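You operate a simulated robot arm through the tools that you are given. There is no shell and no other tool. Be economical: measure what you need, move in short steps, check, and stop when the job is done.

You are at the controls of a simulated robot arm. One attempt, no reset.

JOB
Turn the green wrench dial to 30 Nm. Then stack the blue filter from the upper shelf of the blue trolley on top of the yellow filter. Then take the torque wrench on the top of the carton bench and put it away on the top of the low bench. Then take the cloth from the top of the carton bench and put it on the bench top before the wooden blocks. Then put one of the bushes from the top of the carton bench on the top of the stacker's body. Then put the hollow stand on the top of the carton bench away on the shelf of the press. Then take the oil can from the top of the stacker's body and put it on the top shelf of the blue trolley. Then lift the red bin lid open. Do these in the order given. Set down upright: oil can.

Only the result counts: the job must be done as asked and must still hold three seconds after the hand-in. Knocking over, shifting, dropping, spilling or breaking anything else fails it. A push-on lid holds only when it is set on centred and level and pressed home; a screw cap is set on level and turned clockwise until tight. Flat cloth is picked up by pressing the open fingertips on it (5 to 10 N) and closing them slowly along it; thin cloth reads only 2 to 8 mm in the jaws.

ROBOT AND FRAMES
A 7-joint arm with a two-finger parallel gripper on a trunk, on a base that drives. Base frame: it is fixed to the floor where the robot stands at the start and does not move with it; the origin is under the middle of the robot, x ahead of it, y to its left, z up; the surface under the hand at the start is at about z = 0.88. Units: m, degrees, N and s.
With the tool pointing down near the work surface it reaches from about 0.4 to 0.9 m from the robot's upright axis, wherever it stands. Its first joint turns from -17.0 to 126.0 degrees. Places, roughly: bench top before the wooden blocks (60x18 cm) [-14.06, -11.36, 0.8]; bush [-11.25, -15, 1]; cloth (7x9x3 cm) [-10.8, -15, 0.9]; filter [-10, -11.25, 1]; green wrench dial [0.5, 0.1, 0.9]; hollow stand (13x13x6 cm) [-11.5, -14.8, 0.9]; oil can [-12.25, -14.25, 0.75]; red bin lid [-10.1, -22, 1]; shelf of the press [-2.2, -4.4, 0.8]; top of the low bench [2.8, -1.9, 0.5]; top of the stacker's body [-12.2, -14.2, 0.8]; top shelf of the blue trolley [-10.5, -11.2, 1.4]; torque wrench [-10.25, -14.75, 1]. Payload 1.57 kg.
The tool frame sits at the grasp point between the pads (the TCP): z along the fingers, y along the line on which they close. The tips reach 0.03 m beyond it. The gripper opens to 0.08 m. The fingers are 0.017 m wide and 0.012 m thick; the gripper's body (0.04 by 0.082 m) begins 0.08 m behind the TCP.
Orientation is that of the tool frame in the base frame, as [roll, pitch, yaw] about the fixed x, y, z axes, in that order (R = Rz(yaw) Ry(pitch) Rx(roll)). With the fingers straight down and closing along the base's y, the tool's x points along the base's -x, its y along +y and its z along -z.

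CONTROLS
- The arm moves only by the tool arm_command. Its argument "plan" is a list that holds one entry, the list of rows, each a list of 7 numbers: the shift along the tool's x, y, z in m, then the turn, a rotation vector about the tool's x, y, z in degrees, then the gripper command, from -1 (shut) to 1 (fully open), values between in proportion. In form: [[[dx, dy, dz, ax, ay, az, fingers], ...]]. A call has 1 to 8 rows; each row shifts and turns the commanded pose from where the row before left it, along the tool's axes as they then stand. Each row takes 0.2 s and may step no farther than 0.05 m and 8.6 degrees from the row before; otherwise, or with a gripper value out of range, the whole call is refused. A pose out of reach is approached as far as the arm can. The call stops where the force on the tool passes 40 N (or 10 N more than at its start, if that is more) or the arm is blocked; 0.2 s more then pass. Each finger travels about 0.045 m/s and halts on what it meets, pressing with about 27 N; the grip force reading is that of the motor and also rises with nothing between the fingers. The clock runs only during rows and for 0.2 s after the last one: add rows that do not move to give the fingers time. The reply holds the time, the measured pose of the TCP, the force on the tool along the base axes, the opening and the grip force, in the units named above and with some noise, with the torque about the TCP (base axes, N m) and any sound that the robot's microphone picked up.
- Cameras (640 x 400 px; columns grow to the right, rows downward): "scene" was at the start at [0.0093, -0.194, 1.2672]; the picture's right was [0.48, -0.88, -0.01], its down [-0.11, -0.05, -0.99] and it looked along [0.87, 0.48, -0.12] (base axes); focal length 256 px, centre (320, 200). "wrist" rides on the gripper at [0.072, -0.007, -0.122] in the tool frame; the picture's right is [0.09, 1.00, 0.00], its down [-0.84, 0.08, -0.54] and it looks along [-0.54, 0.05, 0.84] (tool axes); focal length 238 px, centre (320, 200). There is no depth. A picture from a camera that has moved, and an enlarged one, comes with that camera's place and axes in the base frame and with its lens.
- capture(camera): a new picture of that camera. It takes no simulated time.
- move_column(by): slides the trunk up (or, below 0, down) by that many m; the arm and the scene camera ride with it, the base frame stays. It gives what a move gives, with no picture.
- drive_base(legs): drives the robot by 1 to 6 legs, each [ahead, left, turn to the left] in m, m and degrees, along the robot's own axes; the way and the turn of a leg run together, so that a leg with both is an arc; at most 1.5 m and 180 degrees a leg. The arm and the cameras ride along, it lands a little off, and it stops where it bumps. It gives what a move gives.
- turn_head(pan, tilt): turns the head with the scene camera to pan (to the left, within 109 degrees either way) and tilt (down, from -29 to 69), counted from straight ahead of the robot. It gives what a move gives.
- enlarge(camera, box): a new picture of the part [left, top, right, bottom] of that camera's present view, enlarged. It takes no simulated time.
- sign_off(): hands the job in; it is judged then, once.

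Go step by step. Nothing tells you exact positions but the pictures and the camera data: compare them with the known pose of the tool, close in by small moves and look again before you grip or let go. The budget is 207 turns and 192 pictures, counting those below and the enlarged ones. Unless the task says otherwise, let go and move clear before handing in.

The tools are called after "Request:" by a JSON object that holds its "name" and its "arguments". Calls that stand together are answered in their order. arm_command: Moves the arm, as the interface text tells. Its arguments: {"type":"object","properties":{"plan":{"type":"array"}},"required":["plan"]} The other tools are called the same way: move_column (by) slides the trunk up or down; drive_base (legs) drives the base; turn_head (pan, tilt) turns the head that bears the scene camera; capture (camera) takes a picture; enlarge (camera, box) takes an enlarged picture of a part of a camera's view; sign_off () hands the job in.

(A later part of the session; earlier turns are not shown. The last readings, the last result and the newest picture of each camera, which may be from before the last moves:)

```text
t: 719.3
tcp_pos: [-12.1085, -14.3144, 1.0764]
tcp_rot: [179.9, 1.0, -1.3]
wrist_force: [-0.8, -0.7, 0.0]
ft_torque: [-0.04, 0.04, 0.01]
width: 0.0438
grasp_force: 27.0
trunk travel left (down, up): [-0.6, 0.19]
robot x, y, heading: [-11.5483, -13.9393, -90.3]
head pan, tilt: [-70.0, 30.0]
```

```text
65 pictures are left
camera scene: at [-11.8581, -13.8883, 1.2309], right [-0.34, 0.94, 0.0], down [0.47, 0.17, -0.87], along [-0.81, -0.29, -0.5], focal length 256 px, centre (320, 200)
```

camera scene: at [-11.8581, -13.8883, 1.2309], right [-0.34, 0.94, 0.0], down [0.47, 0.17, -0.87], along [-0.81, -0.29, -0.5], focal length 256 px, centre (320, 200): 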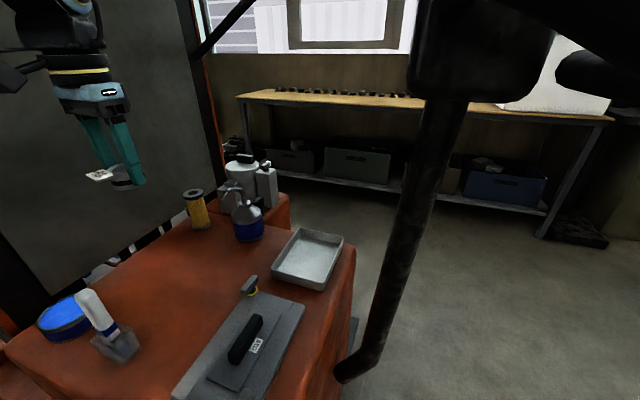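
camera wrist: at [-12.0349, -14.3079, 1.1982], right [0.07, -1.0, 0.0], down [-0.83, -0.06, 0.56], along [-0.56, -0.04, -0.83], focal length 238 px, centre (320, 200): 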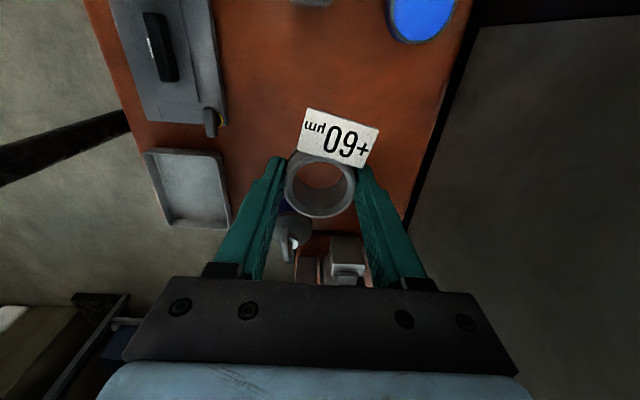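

Surroundings confirmed (oil can at [-12.35, -14.285], brush at [-11.99, -14.34]). I go to [-12.16, -14.325] and descend.

Request:
{"name": "arm_command", "arguments": {"plan": [[[-0.04, 0.01, 0, 0, 0, 0, -1], [-0.012, 0, 0.03, 0, 0, 0, -1], [0, 0, 0.045, 0, 0, 0, -1], [0, 0, 0.045, 0, 0, 0, -1], [0, 0, 0.045, 0, 0, 0, -1], [0, 0, 0.045, 0, 0, 0, -1], [0, 0, 0.03, 0, 0, 0, -1], [0, 0, 0, 0, 0, 0, -1]]]}}

Request:
{"name": "capture", "arguments": {"camera": "wrist"}}

Request:
{"name": "capture", "arguments": {"camera": "scene"}}

```text
t: 721.1
tcp_pos: [-12.1632, -14.3246, 0.8346]
tcp_rot: [180.0, 1.0, -1.1]
wrist_force: [0.4, -0.3, -1.0]
ft_torque: [0.01, 0.05, -0.01]
width: 0.044
grasp_force: 26.9
trunk travel left (down, up): [-0.6, 0.19]
robot x, y, heading: [-11.5413, -13.9384, -90.5]
head pan, tilt: [-70.0, 30.0]
```

```text
64 pictures are left
camera wrist: at [-12.0904, -14.3194, 0.957], right [0.07, -1.0, 0.0], down [-0.83, -0.06, 0.56], along [-0.56, -0.04, -0.83], focal length 238 px, centre (320, 200)
```

wrist: 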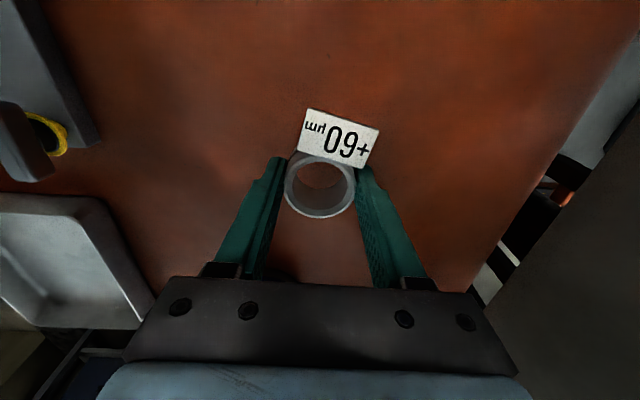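

```text
63 pictures are left
camera scene: at [-11.8583, -13.8884, 1.2309], right [-0.34, 0.94, 0.0], down [0.47, 0.17, -0.87], along [-0.81, -0.29, -0.5], focal length 256 px, centre (320, 200)
```

scene: 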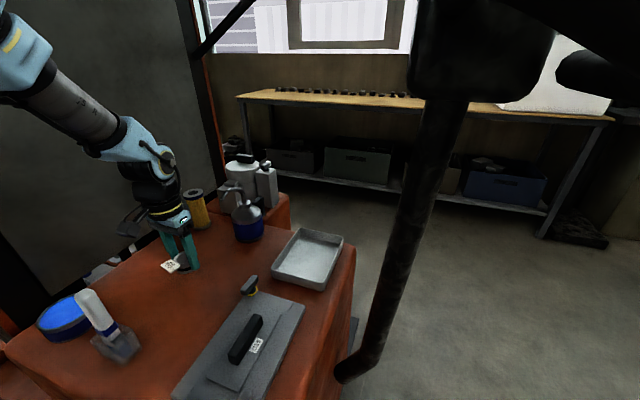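

Request:
{"name": "arm_command", "arguments": {"plan": [[[0, 0, 0.02, 0, 0, 0, -1], [0, 0, 0.015, 0, 0, 0, -1], [0, 0, 0.005, 0, 0, 0, -1], [0, 0, 0, 0, 0, 0, -1]]]}}

Request:
{"name": "enlarge", "arguments": {"camera": "scene", "box": [100, 180, 260, 300]}}

```text
t: 721.7
tcp_pos: [-12.1658, -14.3243, 0.8103]
tcp_rot: [179.8, 1.3, -1.2]
wrist_force: [10.2, 4.0, 21.7]
ft_torque: [0.74, -0.46, -0.17]
width: 0.0435
grasp_force: 27.0
trunk travel left (down, up): [-0.6, 0.19]
robot x, y, heading: [-11.5437, -13.9414, -89.9]
head pan, tilt: [-70.0, 30.0]
stopped in row 3: the force on the tool passed its limit at 116 N (the readings are from after the stop); the commanded pose is now the measured one
```

```text
3.33 times, centred on (180, 240) of scene
camera zoom: at [-11.8572, -13.8879, 1.2314], right [-0.34, 0.94, 0.0], down [0.47, 0.17, -0.87], along [-0.81, -0.29, -0.5], focal length 853 px, centre (787, 67)
```

zoom: 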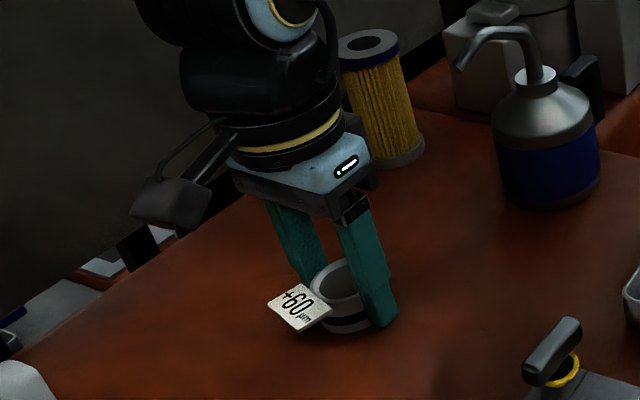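

Contact: the body top is at z≈0.775. Release and lift.

Request:
{"name": "arm_command", "arguments": {"plan": [[[0, 0, -0.001, 0, 0, 0, -0.2], [0, 0, 0, 0, 0, 0, 0.3], [0, 0, 0, 0, 0, 0, 0.6], [0, 0, 0, 0, 0, 0, 0.7], [0, 0, -0.015, 0, 0, 0, 0.7], [0, 0, -0.045, 0, 0, 0, 0.7], [0, 0, -0.045, 0, 0, 0, 0.7], [0, 0, -0.045, 0, 0, 0, 0.7]]]}}

Request:
{"name": "enlarge", "arguments": {"camera": "scene", "box": [20, 150, 360, 400]}}

```text
t: 723.5
tcp_pos: [-12.1615, -14.3251, 0.9554]
tcp_rot: [179.9, 1.3, -1.1]
wrist_force: [-0.3, -0.9, -0.7]
ft_torque: [0.0, -0.02, 0.0]
width: 0.0682
grasp_force: 0.1
trunk travel left (down, up): [-0.6, 0.19]
robot x, y, heading: [-11.5452, -13.94, -90.0]
head pan, tilt: [-70.0, 30.0]
```

```text
1.60 times, centred on (190, 275) of scene
camera zoom: at [-11.8587, -13.8886, 1.2307], right [-0.34, 0.94, 0.0], down [0.47, 0.17, -0.87], along [-0.81, -0.29, -0.5], focal length 410 px, centre (528, 80)
```

zoom: 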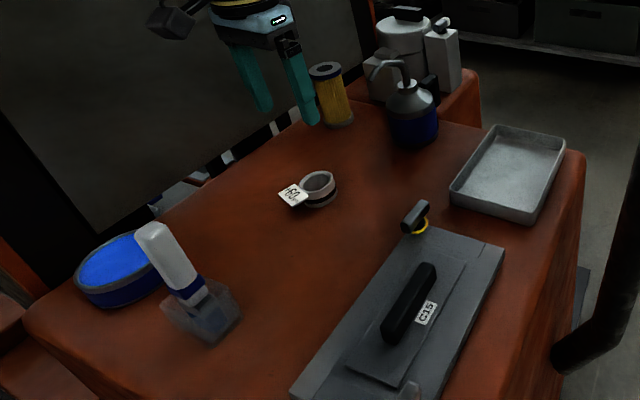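

The bush stands on the stacker. Next the hollow stand at the bench's west end. I lift, retract, and face the bench squarely from the north.

Request:
{"name": "arm_command", "arguments": {"plan": [[[0, 0, -0.045, 0, 0, 0, 1], [0, 0, -0.045, 0, 0, 0, 1], [0.03, 0, -0.035, 0, 0, 0, 1], [0.045, 0, -0.01, 0, 0, 0, 1], [0.045, 0, 0, 0, 0, 0, 1], [0.045, 0, 0, 0, 0, 0, 1], [0.045, 0, 0, 0, 0, 0, 1], [0.045, 0, 0, 0, 0, 0, 1]]]}}

Request:
{"name": "drive_base", "arguments": {"legs": [[0, 0.3, 0], [0.21, 0, 0]]}}

Request:
{"name": "turn_head", "arguments": {"pan": -10, "tilt": 40}}

Request:
{"name": "capture", "arguments": {"camera": "scene"}}

Request:
{"name": "capture", "arguments": {"camera": "wrist"}}

```text
t: 725.3
tcp_pos: [-11.9049, -14.3319, 1.0867]
tcp_rot: [179.8, 1.3, -1.2]
wrist_force: [-0.3, 0.5, -0.2]
ft_torque: [0.02, -0.05, 0.02]
width: 0.0801
grasp_force: 0.1
trunk travel left (down, up): [-0.6, 0.19]
robot x, y, heading: [-11.5455, -13.939, -90.3]
head pan, tilt: [-70.0, 30.0]
```

```text
t: 728.6
tcp_pos: [-11.6014, -14.5416, 1.0874]
tcp_rot: [179.8, 1.3, -0.7]
wrist_force: [0.6, 0.0, -0.8]
ft_torque: [0.04, -0.01, -0.03]
width: 0.0801
grasp_force: 0.0
trunk travel left (down, up): [-0.6, 0.19]
robot x, y, heading: [-11.2493, -14.1442, -89.8]
head pan, tilt: [-70.0, 30.0]
```

```text
t: 729.9
tcp_pos: [-11.6012, -14.542, 1.0865]
tcp_rot: [179.7, 1.3, -0.7]
wrist_force: [0.0, 0.0, -0.5]
ft_torque: [-0.01, 0.02, 0.0]
width: 0.08
grasp_force: 0.1
trunk travel left (down, up): [-0.6, 0.19]
robot x, y, heading: [-11.246, -14.1427, -89.5]
head pan, tilt: [-10.0, 40.0]
```

```text
60 pictures are left
camera scene: at [-11.4896, -14.1495, 1.2155], right [-0.99, 0.17, 0.0], down [0.11, 0.63, -0.77], along [-0.13, -0.76, -0.64], focal length 256 px, centre (320, 200)
```

scene: 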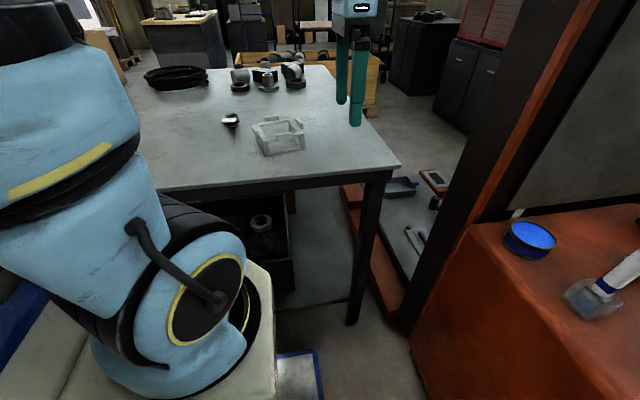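

```text
59 pictures are left
camera wrist: at [-11.5274, -14.5352, 1.2084], right [0.08, -1.0, 0.0], down [-0.83, -0.07, 0.56], along [-0.56, -0.05, -0.83], focal length 238 px, centre (320, 200)
```

wrist: 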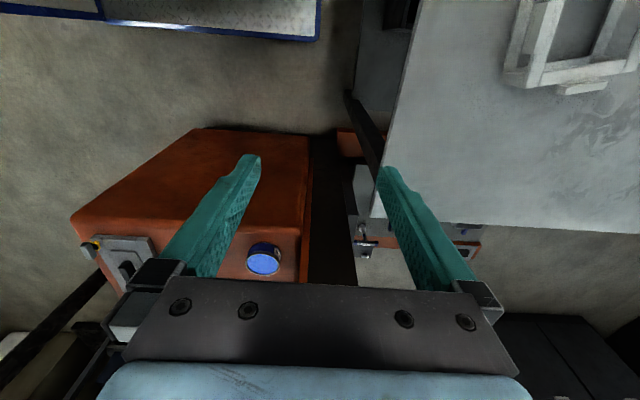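

Request:
{"name": "enlarge", "arguments": {"camera": "scene", "box": [220, 90, 348, 170]}}

```text
5.00 times, centred on (284, 130) of scene
camera zoom: at [-11.4896, -14.1495, 1.2155], right [-0.99, 0.17, 0.0], down [0.11, 0.63, -0.77], along [-0.13, -0.76, -0.64], focal length 1280 px, centre (500, 550)
```

zoom: 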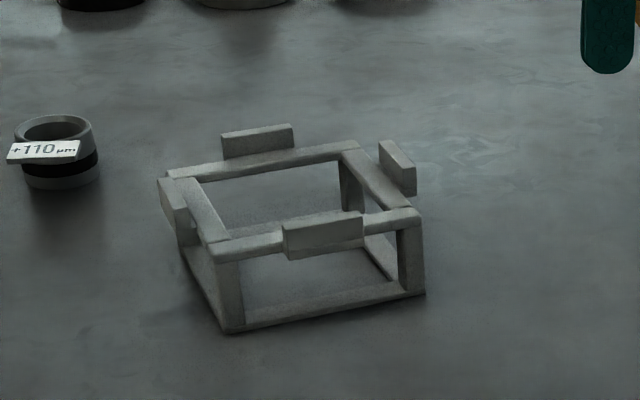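

The stand is a hollow frame with tabs, turned about 10°. I'll grip its north top bar at the tab ([-11.50, -14.727], top z≈0.94), closing across the bar.

Request:
{"name": "arm_command", "arguments": {"plan": [[[0.02, 0.037, 0.01, 0, 0, 0, 1], [0.02, 0.037, 0.01, 0, 0, 0, 1], [0.02, 0.037, 0.01, 0, 0, 0, 1], [0.02, 0.037, 0.01, 0, 0, 0, 1], [0.02, 0.037, 0.01, 0, 0, 0, 1], [0, 0, 0, 0, 0, -5, 1], [0, 0, 0, 0, 0, -5, 1], [0, 0, 0, 0, 0, 0, 1]]]}}

Request:
{"name": "capture", "arguments": {"camera": "wrist"}}

```text
t: 731.7
tcp_pos: [-11.5033, -14.7271, 1.0358]
tcp_rot: [-179.9, 1.2, 9.2]
wrist_force: [-0.2, -0.4, 0.1]
ft_torque: [-0.03, 0.0, 0.01]
width: 0.0797
grasp_force: 0.0
trunk travel left (down, up): [-0.6, 0.19]
robot x, y, heading: [-11.2415, -14.1434, -89.7]
head pan, tilt: [-10.0, 40.0]
```

```text
57 pictures are left
camera wrist: at [-11.4323, -14.7089, 1.1564], right [0.25, -0.97, 0.0], down [-0.8, -0.21, 0.56], along [-0.54, -0.14, -0.83], focal length 238 px, centre (320, 200)
```

wrist: 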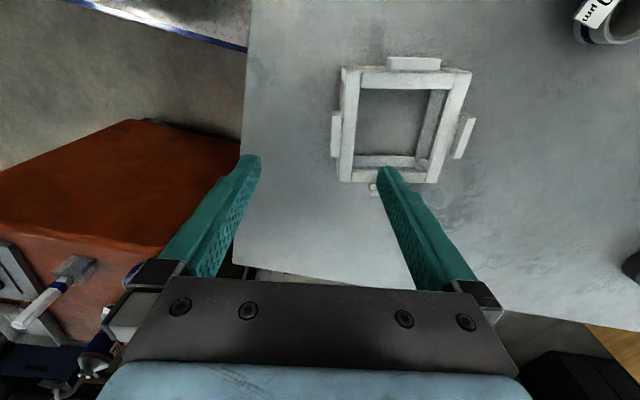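

Frame aligned with the hand. I fine-adjust over the north bar and descend partly with the fingers half open.

Request:
{"name": "arm_command", "arguments": {"plan": [[[0.006, 0.02, 0, 0, 0, 0, 0.4], [0, 0, 0.03, 0, 0, 0, 0.4], [0, 0, 0.03, 0, 0, 0, 0.4], [0, 0, 0, 0, 0, 0, 0.4]]]}}

Request:
{"name": "capture", "arguments": {"camera": "wrist"}}

```text
t: 732.7
tcp_pos: [-11.4978, -14.747, 0.9755]
tcp_rot: [-179.9, 1.3, 9.4]
wrist_force: [0.5, 0.2, -0.4]
ft_torque: [-0.03, 0.01, 0.0]
width: 0.0561
grasp_force: 0.1
trunk travel left (down, up): [-0.6, 0.19]
robot x, y, heading: [-11.2464, -14.1448, -89.9]
head pan, tilt: [-10.0, 40.0]
```

```text
56 pictures are left
camera wrist: at [-11.425, -14.728, 1.0973], right [0.25, -0.97, 0.0], down [-0.8, -0.21, 0.56], along [-0.54, -0.14, -0.83], focal length 238 px, centre (320, 200)
```

wrist: 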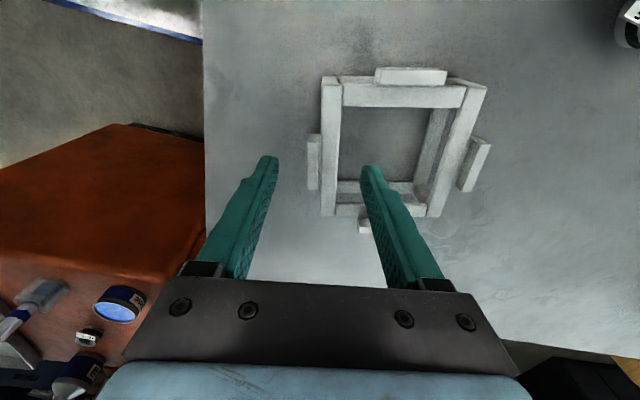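

Fingers straddle the bar. Descend and close.

Request:
{"name": "arm_command", "arguments": {"plan": [[[0.008, 0, 0.02, 0, 0, 0, 0.4], [0, 0, 0.019, 0, 0, 0, 0.4], [0, 0, 0, 0, 0, 0, 0], [0, 0, 0, 0, 0, 0, -0.5], [0, 0, 0, 0, 0, 0, -1], [0, 0, 0, 0, 0, 0, -1], [0, 0, 0, 0, 0, 0, -1]]]}}

Request:
{"name": "capture", "arguments": {"camera": "wrist"}}

```text
t: 734.3
tcp_pos: [-11.4898, -14.7468, 0.9359]
tcp_rot: [180.0, 1.4, 9.3]
wrist_force: [1.7, -1.9, 1.0]
ft_torque: [-0.38, 0.3, 0.26]
width: 0.025
grasp_force: 27.1
trunk travel left (down, up): [-0.6, 0.19]
robot x, y, heading: [-11.2437, -14.1485, -89.7]
head pan, tilt: [-10.0, 40.0]
```

```text
55 pictures are left
camera wrist: at [-11.4179, -14.7272, 1.0586], right [0.25, -0.97, 0.0], down [-0.8, -0.21, 0.56], along [-0.54, -0.14, -0.83], focal length 238 px, centre (320, 200)
```

wrist: 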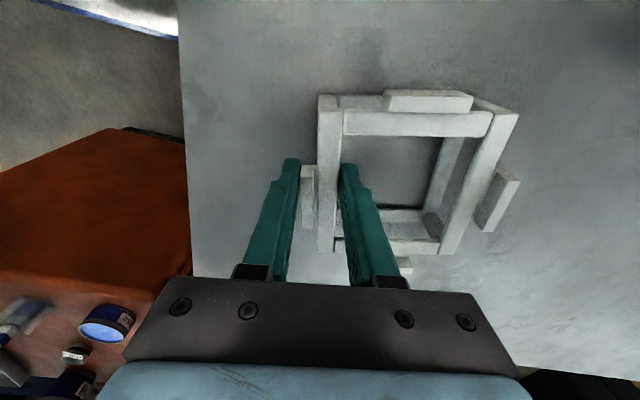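

Gripped at 25 mm across bar and tab. Test lift.

Request:
{"name": "arm_command", "arguments": {"plan": [[[0, 0, -0.01, 0, 0, 0, -1], [0, 0, -0.01, 0, 0, 0, -1], [0, 0, -0.02, 0, 0, 0, -1], [0, 0, -0.03, 0, 0, 0, -1], [0, 0, -0.04, 0, 0, 0, -1], [0, 0, 0, 0, 0, 0, -1]]]}}

Request:
{"name": "capture", "arguments": {"camera": "wrist"}}

Request:
{"name": "capture", "arguments": {"camera": "scene"}}

```text
t: 735.7
tcp_pos: [-11.4866, -14.748, 1.0471]
tcp_rot: [-179.9, 1.3, 9.3]
wrist_force: [-0.2, 0.4, -6.2]
ft_torque: [0.38, -0.05, -0.01]
width: 0.0236
grasp_force: 26.5
trunk travel left (down, up): [-0.6, 0.19]
robot x, y, heading: [-11.2481, -14.1446, -89.8]
head pan, tilt: [-10.0, 40.0]
```

```text
54 pictures are left
camera wrist: at [-11.4145, -14.7281, 1.169], right [0.25, -0.97, 0.0], down [-0.8, -0.21, 0.56], along [-0.54, -0.14, -0.83], focal length 238 px, centre (320, 200)
```

wrist: 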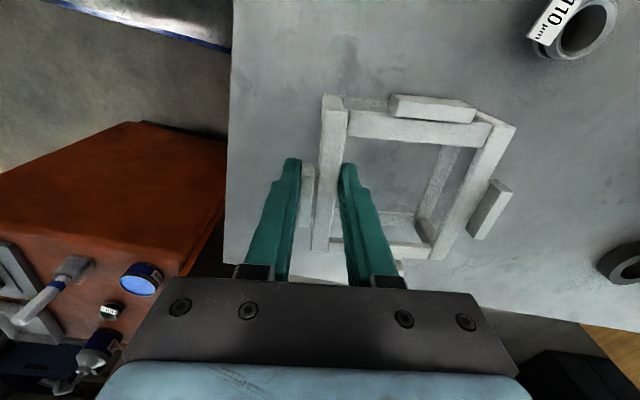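

```text
53 pictures are left
camera scene: at [-11.4897, -14.1498, 1.2155], right [-0.99, 0.17, 0.0], down [0.11, 0.63, -0.77], along [-0.13, -0.76, -0.64], focal length 256 px, centre (320, 200)
```

scene: 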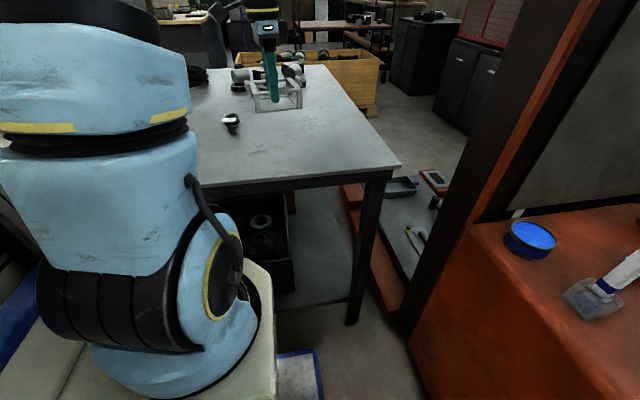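

Held firmly. Retract and drive the known route to the press.

Request:
{"name": "arm_command", "arguments": {"plan": [[[0.004, -0.024, -0.015, 0, 0, 0, -1], [0.004, -0.024, -0.015, 0, 0, 0, -1], [0.004, -0.024, -0.015, 0, 0, 0, -1], [0.004, -0.024, -0.015, 0, 0, 0, -1], [0.004, -0.024, -0.015, 0, 0, 0, -1], [0, 0, 0, 0, 0, 0, -1]]]}}

Request:
{"name": "drive_base", "arguments": {"legs": [[-0.08, 0, 0], [0, 0, 90], [1.35, 0, 0], [1.3, 0, 0], [0, 0.42, 0]]}}

Request:
{"name": "drive_base", "arguments": {"legs": [[1.2, 0, 0], [1.1, 0, 0], [0, 0, 90], [0.97, -0.35, 0], [0.97, -0.35, 0]]}}

```text
t: 737.1
tcp_pos: [-11.4856, -14.6255, 1.1199]
tcp_rot: [-179.9, 1.2, 9.3]
wrist_force: [0.1, -0.4, -6.8]
ft_torque: [0.4, 0.01, 0.01]
width: 0.0239
grasp_force: 27.1
trunk travel left (down, up): [-0.6, 0.19]
robot x, y, heading: [-11.244, -14.1428, -89.7]
head pan, tilt: [-10.0, 40.0]
```

```text
t: 756.6
tcp_pos: [-8.1257, -13.877, 1.1203]
tcp_rot: [-179.9, 1.3, 99.9]
wrist_force: [0.3, -0.5, -6.4]
ft_torque: [-0.02, 0.39, -0.01]
width: 0.0238
grasp_force: 27.3
trunk travel left (down, up): [-0.6, 0.19]
robot x, y, heading: [-8.6122, -13.6409, 1.0]
head pan, tilt: [-10.0, 40.0]
```

```text
t: 781.4
tcp_pos: [-5.3724, -11.2173, 1.1196]
tcp_rot: [-179.8, 1.3, -171.8]
wrist_force: [-0.8, -0.5, -6.1]
ft_torque: [-0.38, 0.02, -0.03]
width: 0.0237
grasp_force: 27.1
trunk travel left (down, up): [-0.6, 0.19]
robot x, y, heading: [-5.6218, -11.6921, 89.2]
head pan, tilt: [-10.0, 40.0]
```

Request:
{"name": "drive_base", "arguments": {"legs": [[1.5, 0, 0], [1.45, 0, 0], [0, 0, -88], [1.0, 0, 0], [1.0, 0, 0]]}}

Request:
{"name": "drive_base", "arguments": {"legs": [[0, 0.05, 38], [1.25, 0, 0], [1.25, 0, 0], [0, 0, 49], [1.3, -0.6, 0]]}}

Request:
{"name": "turn_head", "arguments": {"pan": 0, "tilt": 15}}

Request:
{"name": "capture", "arguments": {"camera": "scene"}}

```text
t: 809.2
tcp_pos: [-3.015, -8.8424, 1.1187]
tcp_rot: [-179.9, 1.3, 102.6]
wrist_force: [0.5, 0.0, -7.1]
ft_torque: [0.0, 0.35, -0.03]
width: 0.0238
grasp_force: 26.9
trunk travel left (down, up): [-0.6, 0.19]
robot x, y, heading: [-3.5094, -8.6289, 3.9]
head pan, tilt: [-10.0, 40.0]
```

```text
t: 832.0
tcp_pos: [-0.8502, -5.1497, 1.1196]
tcp_rot: [-179.8, 1.3, -170.5]
wrist_force: [-0.1, -0.2, -6.9]
ft_torque: [-0.35, 0.05, 0.01]
width: 0.0238
grasp_force: 27.5
trunk travel left (down, up): [-0.6, 0.19]
robot x, y, heading: [-1.0933, -5.6312, 90.5]
head pan, tilt: [-10.0, 40.0]
```

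```text
t: 832.9
tcp_pos: [-0.8505, -5.1497, 1.12]
tcp_rot: [-179.8, 1.2, -170.6]
wrist_force: [0.6, 0.6, -6.3]
ft_torque: [-0.36, 0.01, 0.0]
width: 0.0238
grasp_force: 26.9
trunk travel left (down, up): [-0.6, 0.19]
robot x, y, heading: [-1.0908, -5.6292, 90.5]
head pan, tilt: [0.0, 15.0]
```

```text
52 pictures are left
camera scene: at [-0.8593, -5.6148, 1.255], right [1.0, 0.01, 0.0], down [0.0, -0.26, -0.97], along [-0.01, 0.97, -0.26], focal length 256 px, centre (320, 200)
```

scene: 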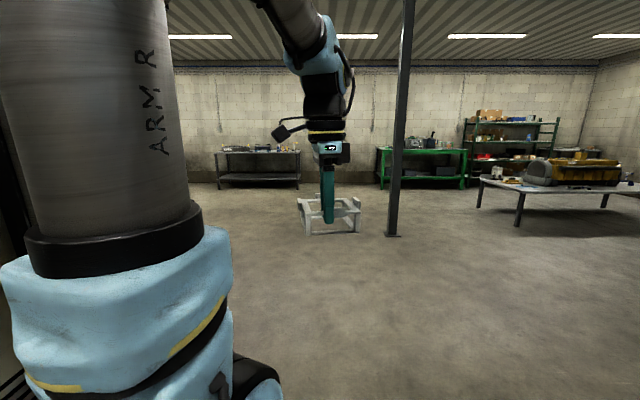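

The stand hangs level. I go alongside the press and turn (via east) to face south, so that the shelf lies on my right.

Request:
{"name": "drive_base", "arguments": {"legs": [[1.45, 0, 0], [0.1, 0, 0], [0, 0, -90], [0, 0, -90]]}}

Request:
{"name": "turn_head", "arguments": {"pan": -75, "tilt": 25}}

Request:
{"name": "capture", "arguments": {"camera": "scene"}}

```text
t: 848.5
tcp_pos: [-1.3406, -4.5596, 1.1194]
tcp_rot: [-179.9, 1.3, 11.7]
wrist_force: [0.8, -0.6, -6.9]
ft_torque: [0.36, -0.03, 0.0]
width: 0.0239
grasp_force: 27.5
trunk travel left (down, up): [-0.6, 0.19]
robot x, y, heading: [-1.1204, -4.0678, -87.4]
head pan, tilt: [0.0, 15.0]
```

```text
t: 850.0
tcp_pos: [-1.3415, -4.5584, 1.1194]
tcp_rot: [-179.8, 1.2, 11.7]
wrist_force: [0.7, 0.6, -7.8]
ft_torque: [0.37, -0.01, 0.01]
width: 0.0237
grasp_force: 26.9
trunk travel left (down, up): [-0.6, 0.19]
robot x, y, heading: [-1.1218, -4.0715, -87.2]
head pan, tilt: [-75.0, 25.0]
```

```text
51 pictures are left
camera scene: at [-1.4423, -4.0286, 1.2388], right [-0.31, 0.95, 0.0], down [0.4, 0.13, -0.91], along [-0.86, -0.28, -0.42], focal length 256 px, centre (320, 200)
```

scene: 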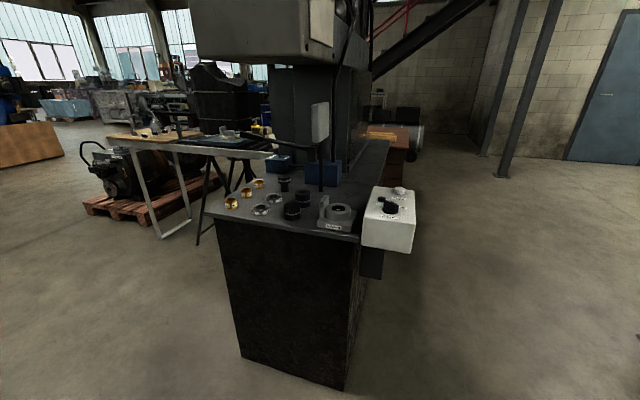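

Request:
{"name": "enlarge", "arguments": {"camera": "scene", "box": [190, 130, 430, 260]}}

```text
2.67 times, centred on (310, 195) of scene
camera zoom: at [-1.4423, -4.0286, 1.2388], right [-0.31, 0.95, 0.0], down [0.4, 0.13, -0.91], along [-0.86, -0.28, -0.42], focal length 683 px, centre (347, 213)
```

zoom: 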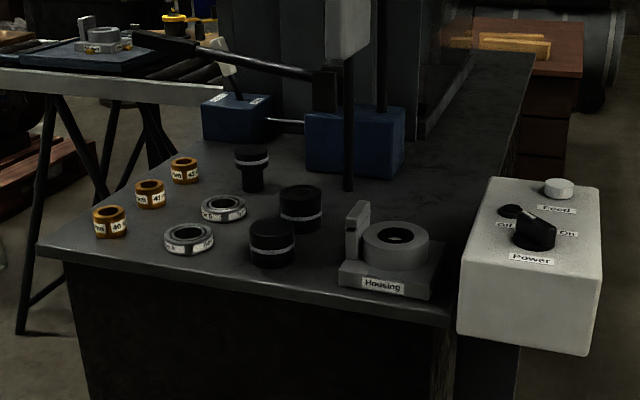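

A free place exists behind the "Housing" part, centred near [-2.425, -4.225], clear of the rod (y≈-4.35) and blue box (x<-2.55). I move the base close and lower the trunk a bit so that the forearm stays under the press head.

Request:
{"name": "drive_base", "arguments": {"legs": [[0, 0, -2.8], [0.17, -0.25, 0], [0.03, -0.28, 0]]}}

Request:
{"name": "turn_head", "arguments": {"pan": -85, "tilt": 30}}

Request:
{"name": "capture", "arguments": {"camera": "scene"}}

```text
t: 854.0
tcp_pos: [-1.8942, -4.7476, 1.1194]
tcp_rot: [-179.9, 1.3, 9.1]
wrist_force: [-0.2, 0.2, -7.1]
ft_torque: [0.37, -0.03, 0.02]
width: 0.0238
grasp_force: 26.7
trunk travel left (down, up): [-0.6, 0.19]
robot x, y, heading: [-1.6523, -4.2685, -89.9]
head pan, tilt: [-75.0, 25.0]
```

```text
t: 854.8
tcp_pos: [-1.8934, -4.7498, 1.1199]
tcp_rot: [-179.9, 1.3, 9.2]
wrist_force: [-0.1, -0.4, -6.8]
ft_torque: [0.38, -0.05, 0.03]
width: 0.0236
grasp_force: 27.2
trunk travel left (down, up): [-0.6, 0.19]
robot x, y, heading: [-1.6506, -4.2709, -89.7]
head pan, tilt: [-85.0, 30.0]
```

```text
49 pictures are left
camera scene: at [-1.9718, -4.1978, 1.2309], right [-0.09, 1.0, 0.0], down [0.5, 0.05, -0.87], along [-0.86, -0.08, -0.5], focal length 256 px, centre (320, 200)
```

scene: 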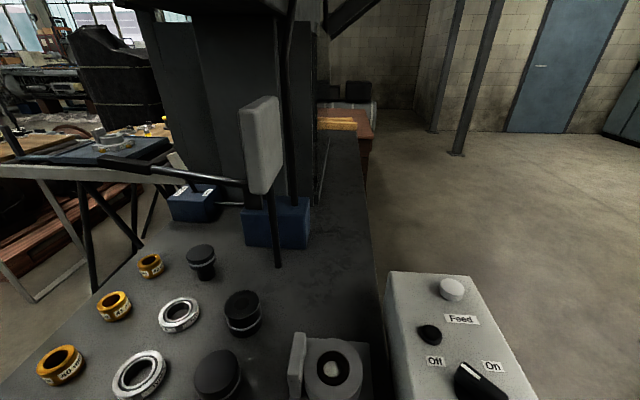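

I went the wrong way along y, but the closer view refines things: free spot centre ≈[-2.395, -4.20]. Now I back up 0.47 m, then rotate the hand 9° and move in at height.

Request:
{"name": "drive_base", "arguments": {"legs": [[-0.47, 0, 0]]}}

Request:
{"name": "arm_command", "arguments": {"plan": [[[-0.045, -0.0, -0.005, 0, 0, 4.6, -1], [-0.045, -0.0, -0.005, 0, 0, 4.6, -1], [-0.045, -0.01, -0.005, 0, 0, 0, -1], [-0.045, -0.01, -0.005, 0, 0, 0, -1], [-0.045, -0.01, 0, 0, 0, 0, -1], [-0.045, -0.01, 0, 0, 0, 0, -1], [-0.045, -0.01, 0, 0, 0, 0, -1], [0, 0, 0, 0, 0, 0, -1]]]}}

Request:
{"name": "turn_head", "arguments": {"pan": -65, "tilt": 30}}

Request:
{"name": "capture", "arguments": {"camera": "scene"}}

Request:
{"name": "capture", "arguments": {"camera": "wrist"}}

```text
t: 857.6
tcp_pos: [-1.8982, -4.2753, 1.1193]
tcp_rot: [-179.9, 1.2, 8.5]
wrist_force: [-0.2, 0.4, -8.4]
ft_torque: [0.37, -0.06, 0.0]
width: 0.0238
grasp_force: 27.0
trunk travel left (down, up): [-0.6, 0.19]
robot x, y, heading: [-1.6516, -3.7971, -90.3]
head pan, tilt: [-85.0, 30.0]
```

```text
t: 859.2
tcp_pos: [-1.9911, -4.3489, 1.2066]
tcp_rot: [173.3, 0.1, 6.8]
wrist_force: [6.3, 4.0, -1.8]
ft_torque: [0.3, 0.55, -0.32]
width: 0.027
grasp_force: 27.4
trunk travel left (down, up): [-0.6, 0.19]
robot x, y, heading: [-1.6298, -3.9021, -82.0]
head pan, tilt: [-85.0, 30.0]
stopped in row 7: the force on the tool passed its limit at 747 N (the readings are from after the stop); the commanded pose is now the measured one
```

```text
t: 860.0
tcp_pos: [-2.0899, -4.6433, 1.0053]
tcp_rot: [-178.2, -11.0, 14.0]
wrist_force: [2.1, -10.2, -19.0]
ft_torque: [1.21, -0.11, 0.16]
width: 0.0
grasp_force: 21.5
trunk travel left (down, up): [-0.6, 0.19]
robot x, y, heading: [-1.5883, -4.0628, -76.1]
head pan, tilt: [-65.0, 30.0]
```

```text
48 pictures are left
camera scene: at [-1.9022, -4.1257, 1.2303], right [-0.63, 0.78, 0.02], down [0.39, 0.34, -0.86], along [-0.67, -0.53, -0.52], focal length 256 px, centre (320, 200)
```

scene: 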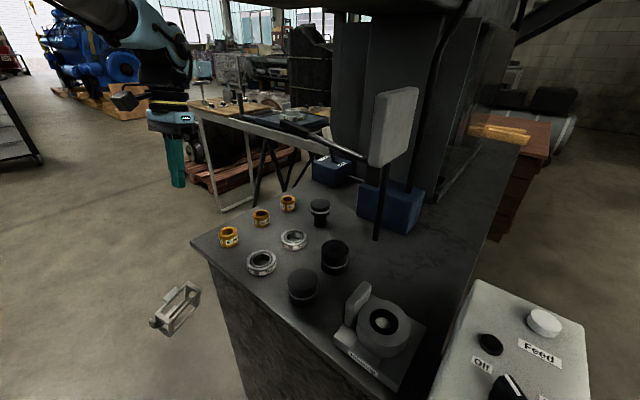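

```text
47 pictures are left
camera wrist: at [-2.0446, -4.6293, 1.1404], right [0.33, -0.94, -0.01], down [-0.87, -0.32, 0.37], along [-0.35, -0.11, -0.93], focal length 238 px, centre (320, 200)
```

wrist: 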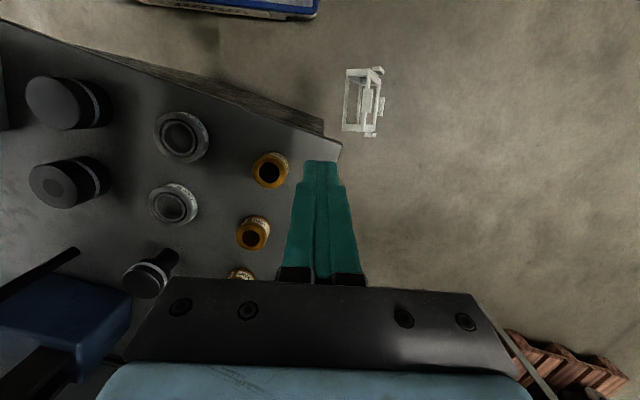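

A hard bump: the arm must have struck the press head, and the stand is falling from the hand. I wait a moment and see where things settle.

Request:
{"name": "arm_command", "arguments": {"plan": [[[0, 0, 0, 0, 0, 0, 0], [0, 0, 0, 0, 0, 0, 0], [0, 0, 0, 0, 0, 0, 0]]]}}

Request:
{"name": "capture", "arguments": {"camera": "scene"}}

Request:
{"name": "capture", "arguments": {"camera": "wrist"}}

```text
t: 860.4
tcp_pos: [-2.0207, -4.5493, 1.0087]
tcp_rot: [176.5, -16.0, 42.4]
wrist_force: [5.0, -2.0, 1.3]
ft_torque: [0.14, 0.6, 0.1]
width: 0.0353
grasp_force: 0.0
trunk travel left (down, up): [-0.6, 0.19]
robot x, y, heading: [-1.7385, -3.9394, -77.1]
head pan, tilt: [-65.0, 30.0]
stopped in row 2: the arm was blocked; the commanded pose is now the measured one
```

```text
46 pictures are left
camera scene: at [-2.0513, -3.9648, 1.2263], right [-0.62, 0.79, 0.0], down [0.4, 0.31, -0.86], along [-0.68, -0.53, -0.5], focal length 256 px, centre (320, 200)
```

scene: 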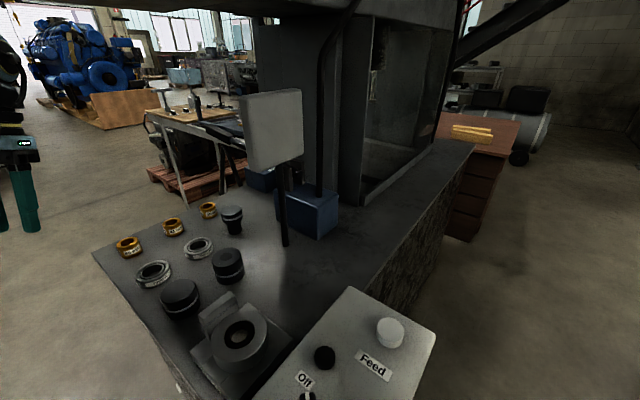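

```text
45 pictures are left
camera wrist: at [-2.0038, -4.5132, 1.1458], right [0.72, -0.69, 0.08], down [-0.68, -0.68, 0.29], along [-0.15, -0.27, -0.95], focal length 238 px, centre (320, 200)
```

wrist: 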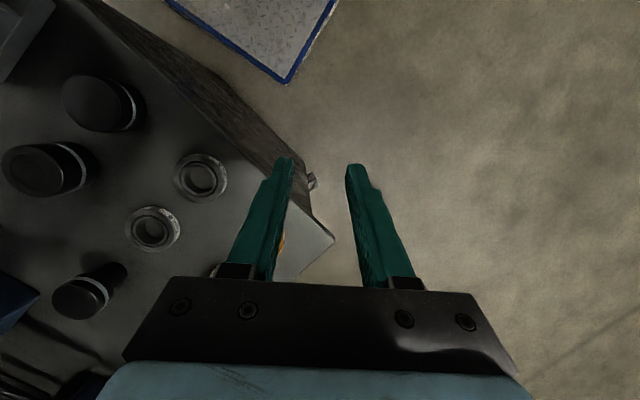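

The base itself was pushed about. I back away from the press to the east first.

Request:
{"name": "drive_base", "arguments": {"legs": [[0, 0.4, 0]]}}

Request:
{"name": "capture", "arguments": {"camera": "wrist"}}

```text
t: 862.9
tcp_pos: [-1.6797, -4.4665, 1.0325]
tcp_rot: [-180.0, -11.2, 27.3]
wrist_force: [0.4, 0.5, -0.7]
ft_torque: [0.02, -0.03, 0.0]
width: 0.0399
grasp_force: 0.0
trunk travel left (down, up): [-0.6, 0.19]
robot x, y, heading: [-1.2738, -3.876, -81.6]
head pan, tilt: [-65.0, 30.0]
```

```text
44 pictures are left
camera wrist: at [-1.6411, -4.4388, 1.1681], right [0.54, -0.84, 0.02], down [-0.79, -0.49, 0.37], along [-0.3, -0.21, -0.93], focal length 238 px, centre (320, 200)
```

wrist: 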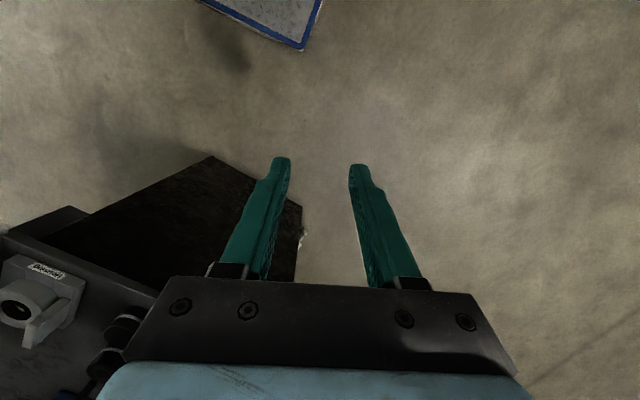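

Free again. Look for the stand and check the press.

Request:
{"name": "turn_head", "arguments": {"pan": -55, "tilt": 40}}

Request:
{"name": "capture", "arguments": {"camera": "scene"}}

```text
t: 863.7
tcp_pos: [-1.6805, -4.4661, 1.0353]
tcp_rot: [-179.9, -11.3, 27.3]
wrist_force: [-0.1, 0.5, -0.5]
ft_torque: [0.05, -0.04, -0.01]
width: 0.04
grasp_force: 0.0
trunk travel left (down, up): [-0.6, 0.19]
robot x, y, heading: [-1.2753, -3.8731, -81.2]
head pan, tilt: [-55.0, 40.0]
```

```text
43 pictures are left
camera scene: at [-1.5755, -3.8891, 1.2156], right [-0.69, 0.72, 0.0], down [0.47, 0.44, -0.77], along [-0.55, -0.53, -0.64], focal length 256 px, centre (320, 200)
```

scene: 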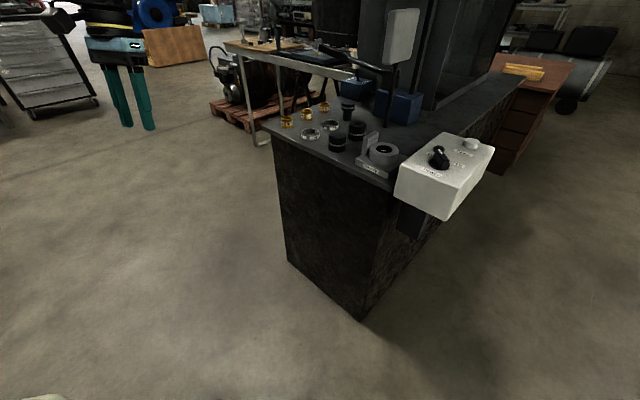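

The stand isn't visible; probably it lies beyond the press's south-east corner. I drive south a little and look.

Request:
{"name": "drive_base", "arguments": {"legs": [[0, 0.1, -8.6], [1.1, 0, 0]]}}

Request:
{"name": "turn_head", "arguments": {"pan": -90, "tilt": 35}}

Request:
{"name": "capture", "arguments": {"camera": "scene"}}

```text
t: 870.1
tcp_pos: [-1.7026, -5.481, 1.0323]
tcp_rot: [-179.9, -11.2, 16.8]
wrist_force: [-0.1, -0.4, 0.1]
ft_torque: [0.01, -0.01, -0.01]
width: 0.0401
grasp_force: 0.0
trunk travel left (down, up): [-0.6, 0.19]
robot x, y, heading: [-1.1977, -4.9697, -92.0]
head pan, tilt: [-55.0, 40.0]
```

```text
t: 871.1
tcp_pos: [-1.7013, -5.4808, 1.0328]
tcp_rot: [-179.9, -11.4, 16.7]
wrist_force: [0.2, 0.1, -0.3]
ft_torque: [0.07, 0.01, 0.0]
width: 0.0401
grasp_force: 0.1
trunk travel left (down, up): [-0.6, 0.19]
robot x, y, heading: [-1.1971, -4.9729, -91.7]
head pan, tilt: [-90.0, 35.0]
```

```text
42 pictures are left
camera scene: at [-1.5101, -4.8825, 1.2231], right [0.03, 1.0, 0.0], down [0.57, -0.02, -0.82], along [-0.82, 0.03, -0.57], focal length 256 px, centre (320, 200)
```

scene: 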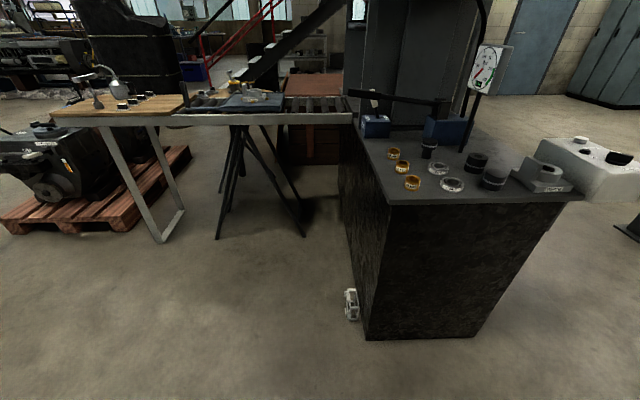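

The stand lies on its side on the floor against the press's south face, near [-2.22, -4.72]. The press parts look untouched. Enlarge it.

Request:
{"name": "enlarge", "arguments": {"camera": "scene", "box": [320, 270, 400, 345]}}

```text
5.33 times, centred on (360, 308) of scene
camera zoom: at [-1.5101, -4.8825, 1.2231], right [0.03, 1.0, 0.0], down [0.57, -0.02, -0.82], along [-0.82, 0.03, -0.57], focal length 1366 px, centre (107, -373)
```

zoom: 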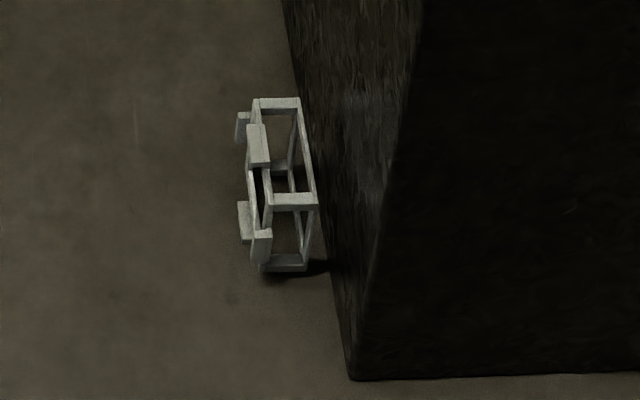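

It lies on its side; its upper south bar is at about y≈-4.71, x -2.2…-2.31, z≈0.12. I straighten the hand, turn to face west, and come in from the south-east with the trunk lowered.

Request:
{"name": "arm_command", "arguments": {"plan": [[[0, 0, 0, 0, -5.6, 0, 0.4], [0, 0, 0, 0, -5.7, 0, 0.4], [0, 0, 0, 0, 0, -8.5, 0.4], [0, 0, 0, 0, 0, -8.5, 0.4], [0, 0, 0, 0, 0, -8.5, 0.4], [0, 0, 0, 0, 0, -8.5, 0.4], [0, 0, 0, 0, 0, -8.5, 0.4], [0, 0, 0, 0, 0, -8.5, 0.4]]]}}

Request:
{"name": "arm_command", "arguments": {"plan": [[[0, 0, 0, 0, 0, -8.5, 0.4], [0, 0, 0, 0, 0, -8.5, 0.4], [0, 0, 0, 0, 0, -4, 0.4], [0, 0, 0, 0, 0, 0, 0.4]]]}}

Request:
{"name": "drive_base", "arguments": {"legs": [[0, 0, -88.3], [0.3, 0, 0]]}}

Request:
{"name": "move_column", "arguments": {"by": -0.58}}

Request:
{"name": "capture", "arguments": {"camera": "wrist"}}

```text
t: 872.9
tcp_pos: [-1.7011, -5.4806, 1.0335]
tcp_rot: [-179.9, 0.0, 67.8]
wrist_force: [-0.4, -0.5, 0.6]
ft_torque: [0.02, -0.02, 0.0]
width: 0.0559
grasp_force: 0.1
trunk travel left (down, up): [-0.6, 0.19]
robot x, y, heading: [-1.1962, -4.9735, -92.0]
head pan, tilt: [-90.0, 35.0]
```

```text
t: 873.9
tcp_pos: [-1.7025, -5.481, 1.0331]
tcp_rot: [-179.9, 0.0, 88.8]
wrist_force: [-0.6, 0.3, -0.4]
ft_torque: [0.01, -0.02, 0.05]
width: 0.056
grasp_force: 0.0
trunk travel left (down, up): [-0.6, 0.19]
robot x, y, heading: [-1.1946, -4.98, -92.0]
head pan, tilt: [-90.0, 35.0]
```

```text
t: 879.6
tcp_pos: [-2.0158, -4.4844, 1.0337]
tcp_rot: [-179.9, -0.1, 0.7]
wrist_force: [0.2, 0.6, 0.8]
ft_torque: [-0.02, 0.02, 0.0]
width: 0.0561
grasp_force: 0.1
trunk travel left (down, up): [-0.6, 0.19]
robot x, y, heading: [-1.4889, -4.9756, -179.7]
head pan, tilt: [-90.0, 35.0]
```

```text
refused: -0.58 is not a number from -0.4 to 0.4
```

```text
40 pictures are left
camera wrist: at [-1.9435, -4.4777, 1.1562], right [0.1, -0.99, 0.0], down [-0.84, -0.09, 0.54], along [-0.54, -0.06, -0.84], focal length 238 px, centre (320, 200)
```

wrist: 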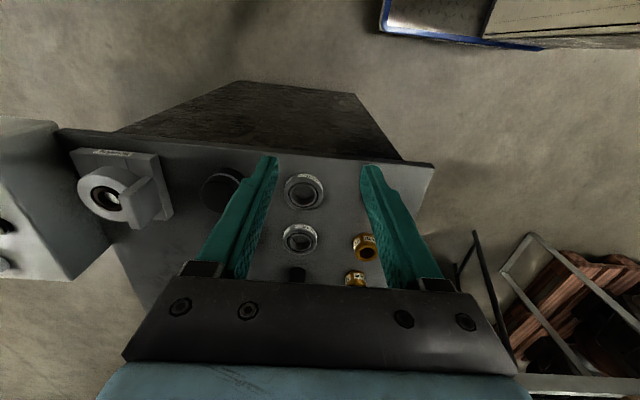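

The hand hovers right at the shelf edge. I move it south and back first, then lower the trunk.

Request:
{"name": "arm_command", "arguments": {"plan": [[[0.02, 0.045, 0, 0, 0, 0, 1], [0.01, 0.048, 0, 0, 0, 0, 1], [0, 0.048, 0, 0, 0, 0, 1], [0, 0.048, 0, 0, 0, 0, 1], [0, 0.048, 0, 0, 0, 0, 1], [0, 0.048, 0, 0, 0, 0, 1], [0, 0.048, 0, 0, 0, 0, 1], [0, 0.04, 0, 0, 0, 0, 1]]]}}

Request:
{"name": "move_column", "arguments": {"by": -0.4}}

Request:
{"name": "move_column", "arguments": {"by": -0.19}}

Request:
{"name": "capture", "arguments": {"camera": "wrist"}}

```text
t: 881.4
tcp_pos: [-1.9793, -4.8595, 1.0337]
tcp_rot: [-180.0, 0.0, 0.7]
wrist_force: [-0.5, 0.2, 0.2]
ft_torque: [-0.06, 0.01, -0.02]
width: 0.0803
grasp_force: 0.1
trunk travel left (down, up): [-0.6, 0.19]
robot x, y, heading: [-1.4906, -4.97, -180.1]
head pan, tilt: [-90.0, 35.0]
```

```text
t: 885.3
tcp_pos: [-1.981, -4.8588, 0.6335]
tcp_rot: [-179.9, 0.0, 0.7]
wrist_force: [0.6, -0.4, -0.5]
ft_torque: [0.02, 0.0, -0.01]
width: 0.0799
grasp_force: 0.1
trunk travel left (down, up): [-0.2, 0.59]
robot x, y, heading: [-1.4874, -4.9695, -180.3]
head pan, tilt: [-90.0, 35.0]
```

```text
t: 887.3
tcp_pos: [-1.9807, -4.8578, 0.4432]
tcp_rot: [-179.9, 0.0, 0.6]
wrist_force: [-1.1, 0.4, -0.7]
ft_torque: [0.0, 0.02, -0.01]
width: 0.0803
grasp_force: 0.1
trunk travel left (down, up): [-0.01, 0.78]
robot x, y, heading: [-1.4917, -4.975, -179.8]
head pan, tilt: [-90.0, 35.0]
```

```text
39 pictures are left
camera wrist: at [-1.9087, -4.8504, 0.5669], right [0.1, -0.99, 0.0], down [-0.84, -0.09, 0.54], along [-0.54, -0.06, -0.84], focal length 238 px, centre (320, 200)
```

wrist: 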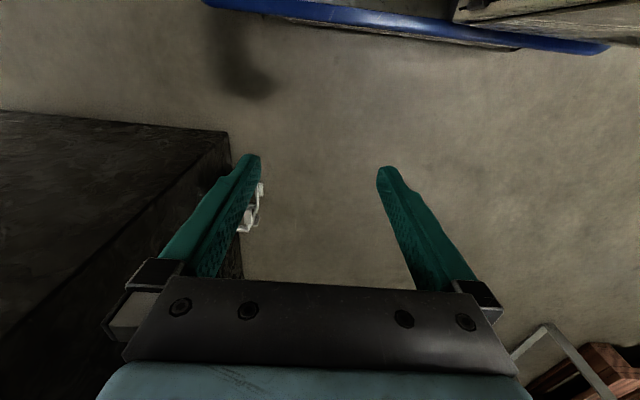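

The stand is seen just ahead. Move in 13 cm with the base and then over it with the hand.

Request:
{"name": "drive_base", "arguments": {"legs": [[0.13, 0, 0]]}}

Request:
{"name": "arm_command", "arguments": {"plan": [[[-0.045, 0, 0.01, 0, 0, 0, 1], [-0.045, 0, 0.01, 0, 0, 0, 1], [-0.04, 0, 0.02, 0, 0, 0, 1], [0, -0.03, 0.02, 0, 0, 0, 1], [0, -0.03, 0.02, 0, 0, 0, 1], [0, -0.03, 0.02, 0, 0, 0, 1], [0, -0.02, 0.02, 0, 0, 0, 1], [0, 0, 0, 0, 0, 0, 1]]]}}

Request:
{"name": "capture", "arguments": {"camera": "wrist"}}

```text
t: 888.6
tcp_pos: [-2.1097, -4.8568, 0.4445]
tcp_rot: [-179.8, 0.1, 0.6]
wrist_force: [0.4, 0.0, 0.8]
ft_torque: [0.02, 0.01, -0.02]
width: 0.0799
grasp_force: 0.1
trunk travel left (down, up): [-0.01, 0.78]
robot x, y, heading: [-1.6192, -4.974, 180.0]
head pan, tilt: [-90.0, 35.0]
```

```text
t: 890.4
tcp_pos: [-2.2408, -4.7492, 0.3228]
tcp_rot: [-179.9, 0.0, 0.8]
wrist_force: [0.6, -0.7, -0.1]
ft_torque: [0.01, -0.01, -0.02]
width: 0.08
grasp_force: 0.1
trunk travel left (down, up): [-0.01, 0.78]
robot x, y, heading: [-1.6188, -4.9727, 180.2]
head pan, tilt: [-90.0, 35.0]
```

```text
38 pictures are left
camera wrist: at [-2.1694, -4.7423, 0.4454], right [0.1, -0.99, 0.0], down [-0.84, -0.09, 0.54], along [-0.54, -0.05, -0.84], focal length 238 px, centre (320, 200)
```

wrist: 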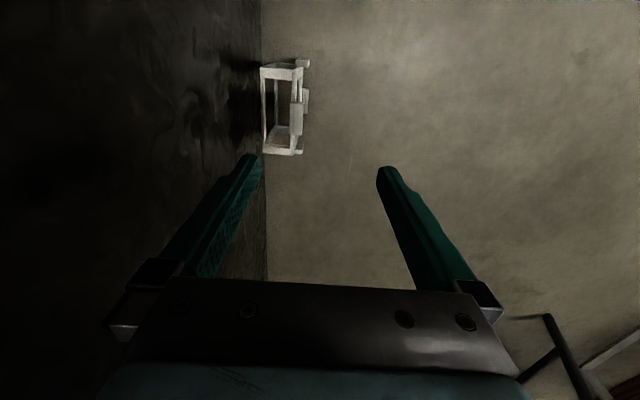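

The stand's upper south bar (with tab) is at y≈-4.72, x -2.19…-2.31. I align to it with the fingers 36 mm open and come lower.

Request:
{"name": "arm_command", "arguments": {"plan": [[[0, -0.014, 0.02, 0, 0, 0, -0.1], [-0.003, -0.013, 0.03, 0, 0, 0, -0.1], [0, 0, 0.04, 0, 0, 0, -0.1], [0, 0, 0.04, 0, 0, 0, -0.1], [0, 0, 0, 0, 0, 0, -0.1]]]}}

Request:
{"name": "capture", "arguments": {"camera": "wrist"}}

```text
t: 891.6
tcp_pos: [-2.2422, -4.7235, 0.1932]
tcp_rot: [-179.9, 0.0, 0.6]
wrist_force: [0.1, 0.1, 0.9]
ft_torque: [-0.01, -0.02, 0.02]
width: 0.036
grasp_force: 0.0
trunk travel left (down, up): [-0.01, 0.78]
robot x, y, heading: [-1.6164, -4.9739, 180.3]
head pan, tilt: [-90.0, 35.0]
```

```text
37 pictures are left
camera wrist: at [-2.1711, -4.715, 0.3154], right [0.1, -0.99, 0.0], down [-0.84, -0.09, 0.54], along [-0.54, -0.05, -0.84], focal length 238 px, centre (320, 200)
```

wrist: 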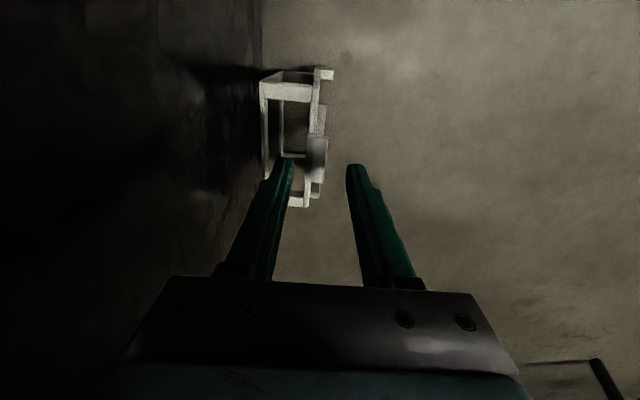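

Aligned. Descend and close.

Request:
{"name": "arm_command", "arguments": {"plan": [[[0, 0.0, 0.04, 0, 0, 0, -0.1], [0, 0, 0.03, 0, 0, 0, -0.1], [0, 0, 0.022, 0, 0, 0, -0.1], [0, 0, 0, 0, 0, 0, -0.4], [0, 0, 0, 0, 0, 0, -1], [0, 0, 0, 0, 0, 0, -1], [0, 0, 0, 0, 0, 0, -1]]]}}

Request:
{"name": "capture", "arguments": {"camera": "wrist"}}

```text
t: 892.1
tcp_pos: [-2.2436, -4.7212, 0.1602]
tcp_rot: [-179.7, 0.0, 0.6]
wrist_force: [10.0, -2.7, 31.8]
ft_torque: [0.45, -0.43, 0.01]
width: 0.0331
grasp_force: 0.0
trunk travel left (down, up): [-0.01, 0.78]
robot x, y, heading: [-1.6201, -4.9713, 180.0]
head pan, tilt: [-90.0, 35.0]
stopped in row 2: the force on the tool passed its limit at 95 N (the readings are from after the stop); the commanded pose is now the measured one
```

```text
36 pictures are left
camera wrist: at [-2.172, -4.7133, 0.2829], right [0.1, -0.99, 0.0], down [-0.84, -0.09, 0.54], along [-0.54, -0.05, -0.84], focal length 238 px, centre (320, 200)
```

wrist: 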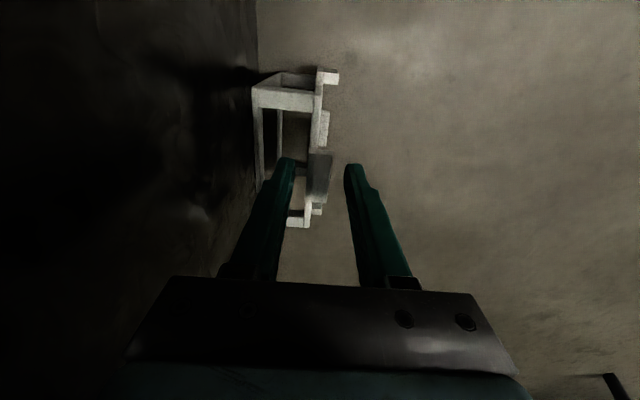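

Contact early at the inner finger. Enlarge to see.

Request:
{"name": "enlarge", "arguments": {"camera": "wrist", "box": [230, 50, 390, 250]}}

```text
2.00 times, centred on (310, 150) of wrist
camera zoom: at [-2.172, -4.7133, 0.2829], right [0.1, -0.99, 0.0], down [-0.84, -0.09, 0.54], along [-0.54, -0.05, -0.84], focal length 477 px, centre (340, 300)
```

zoom: 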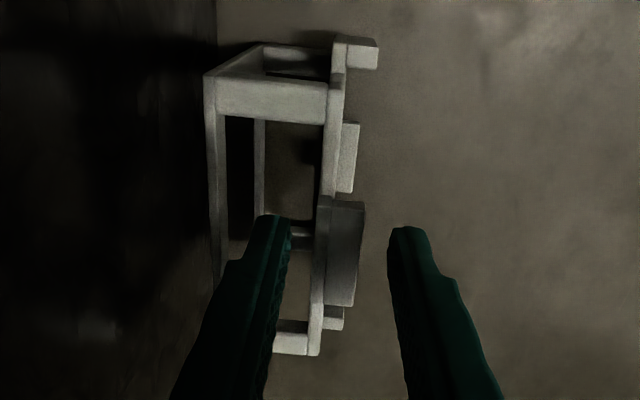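

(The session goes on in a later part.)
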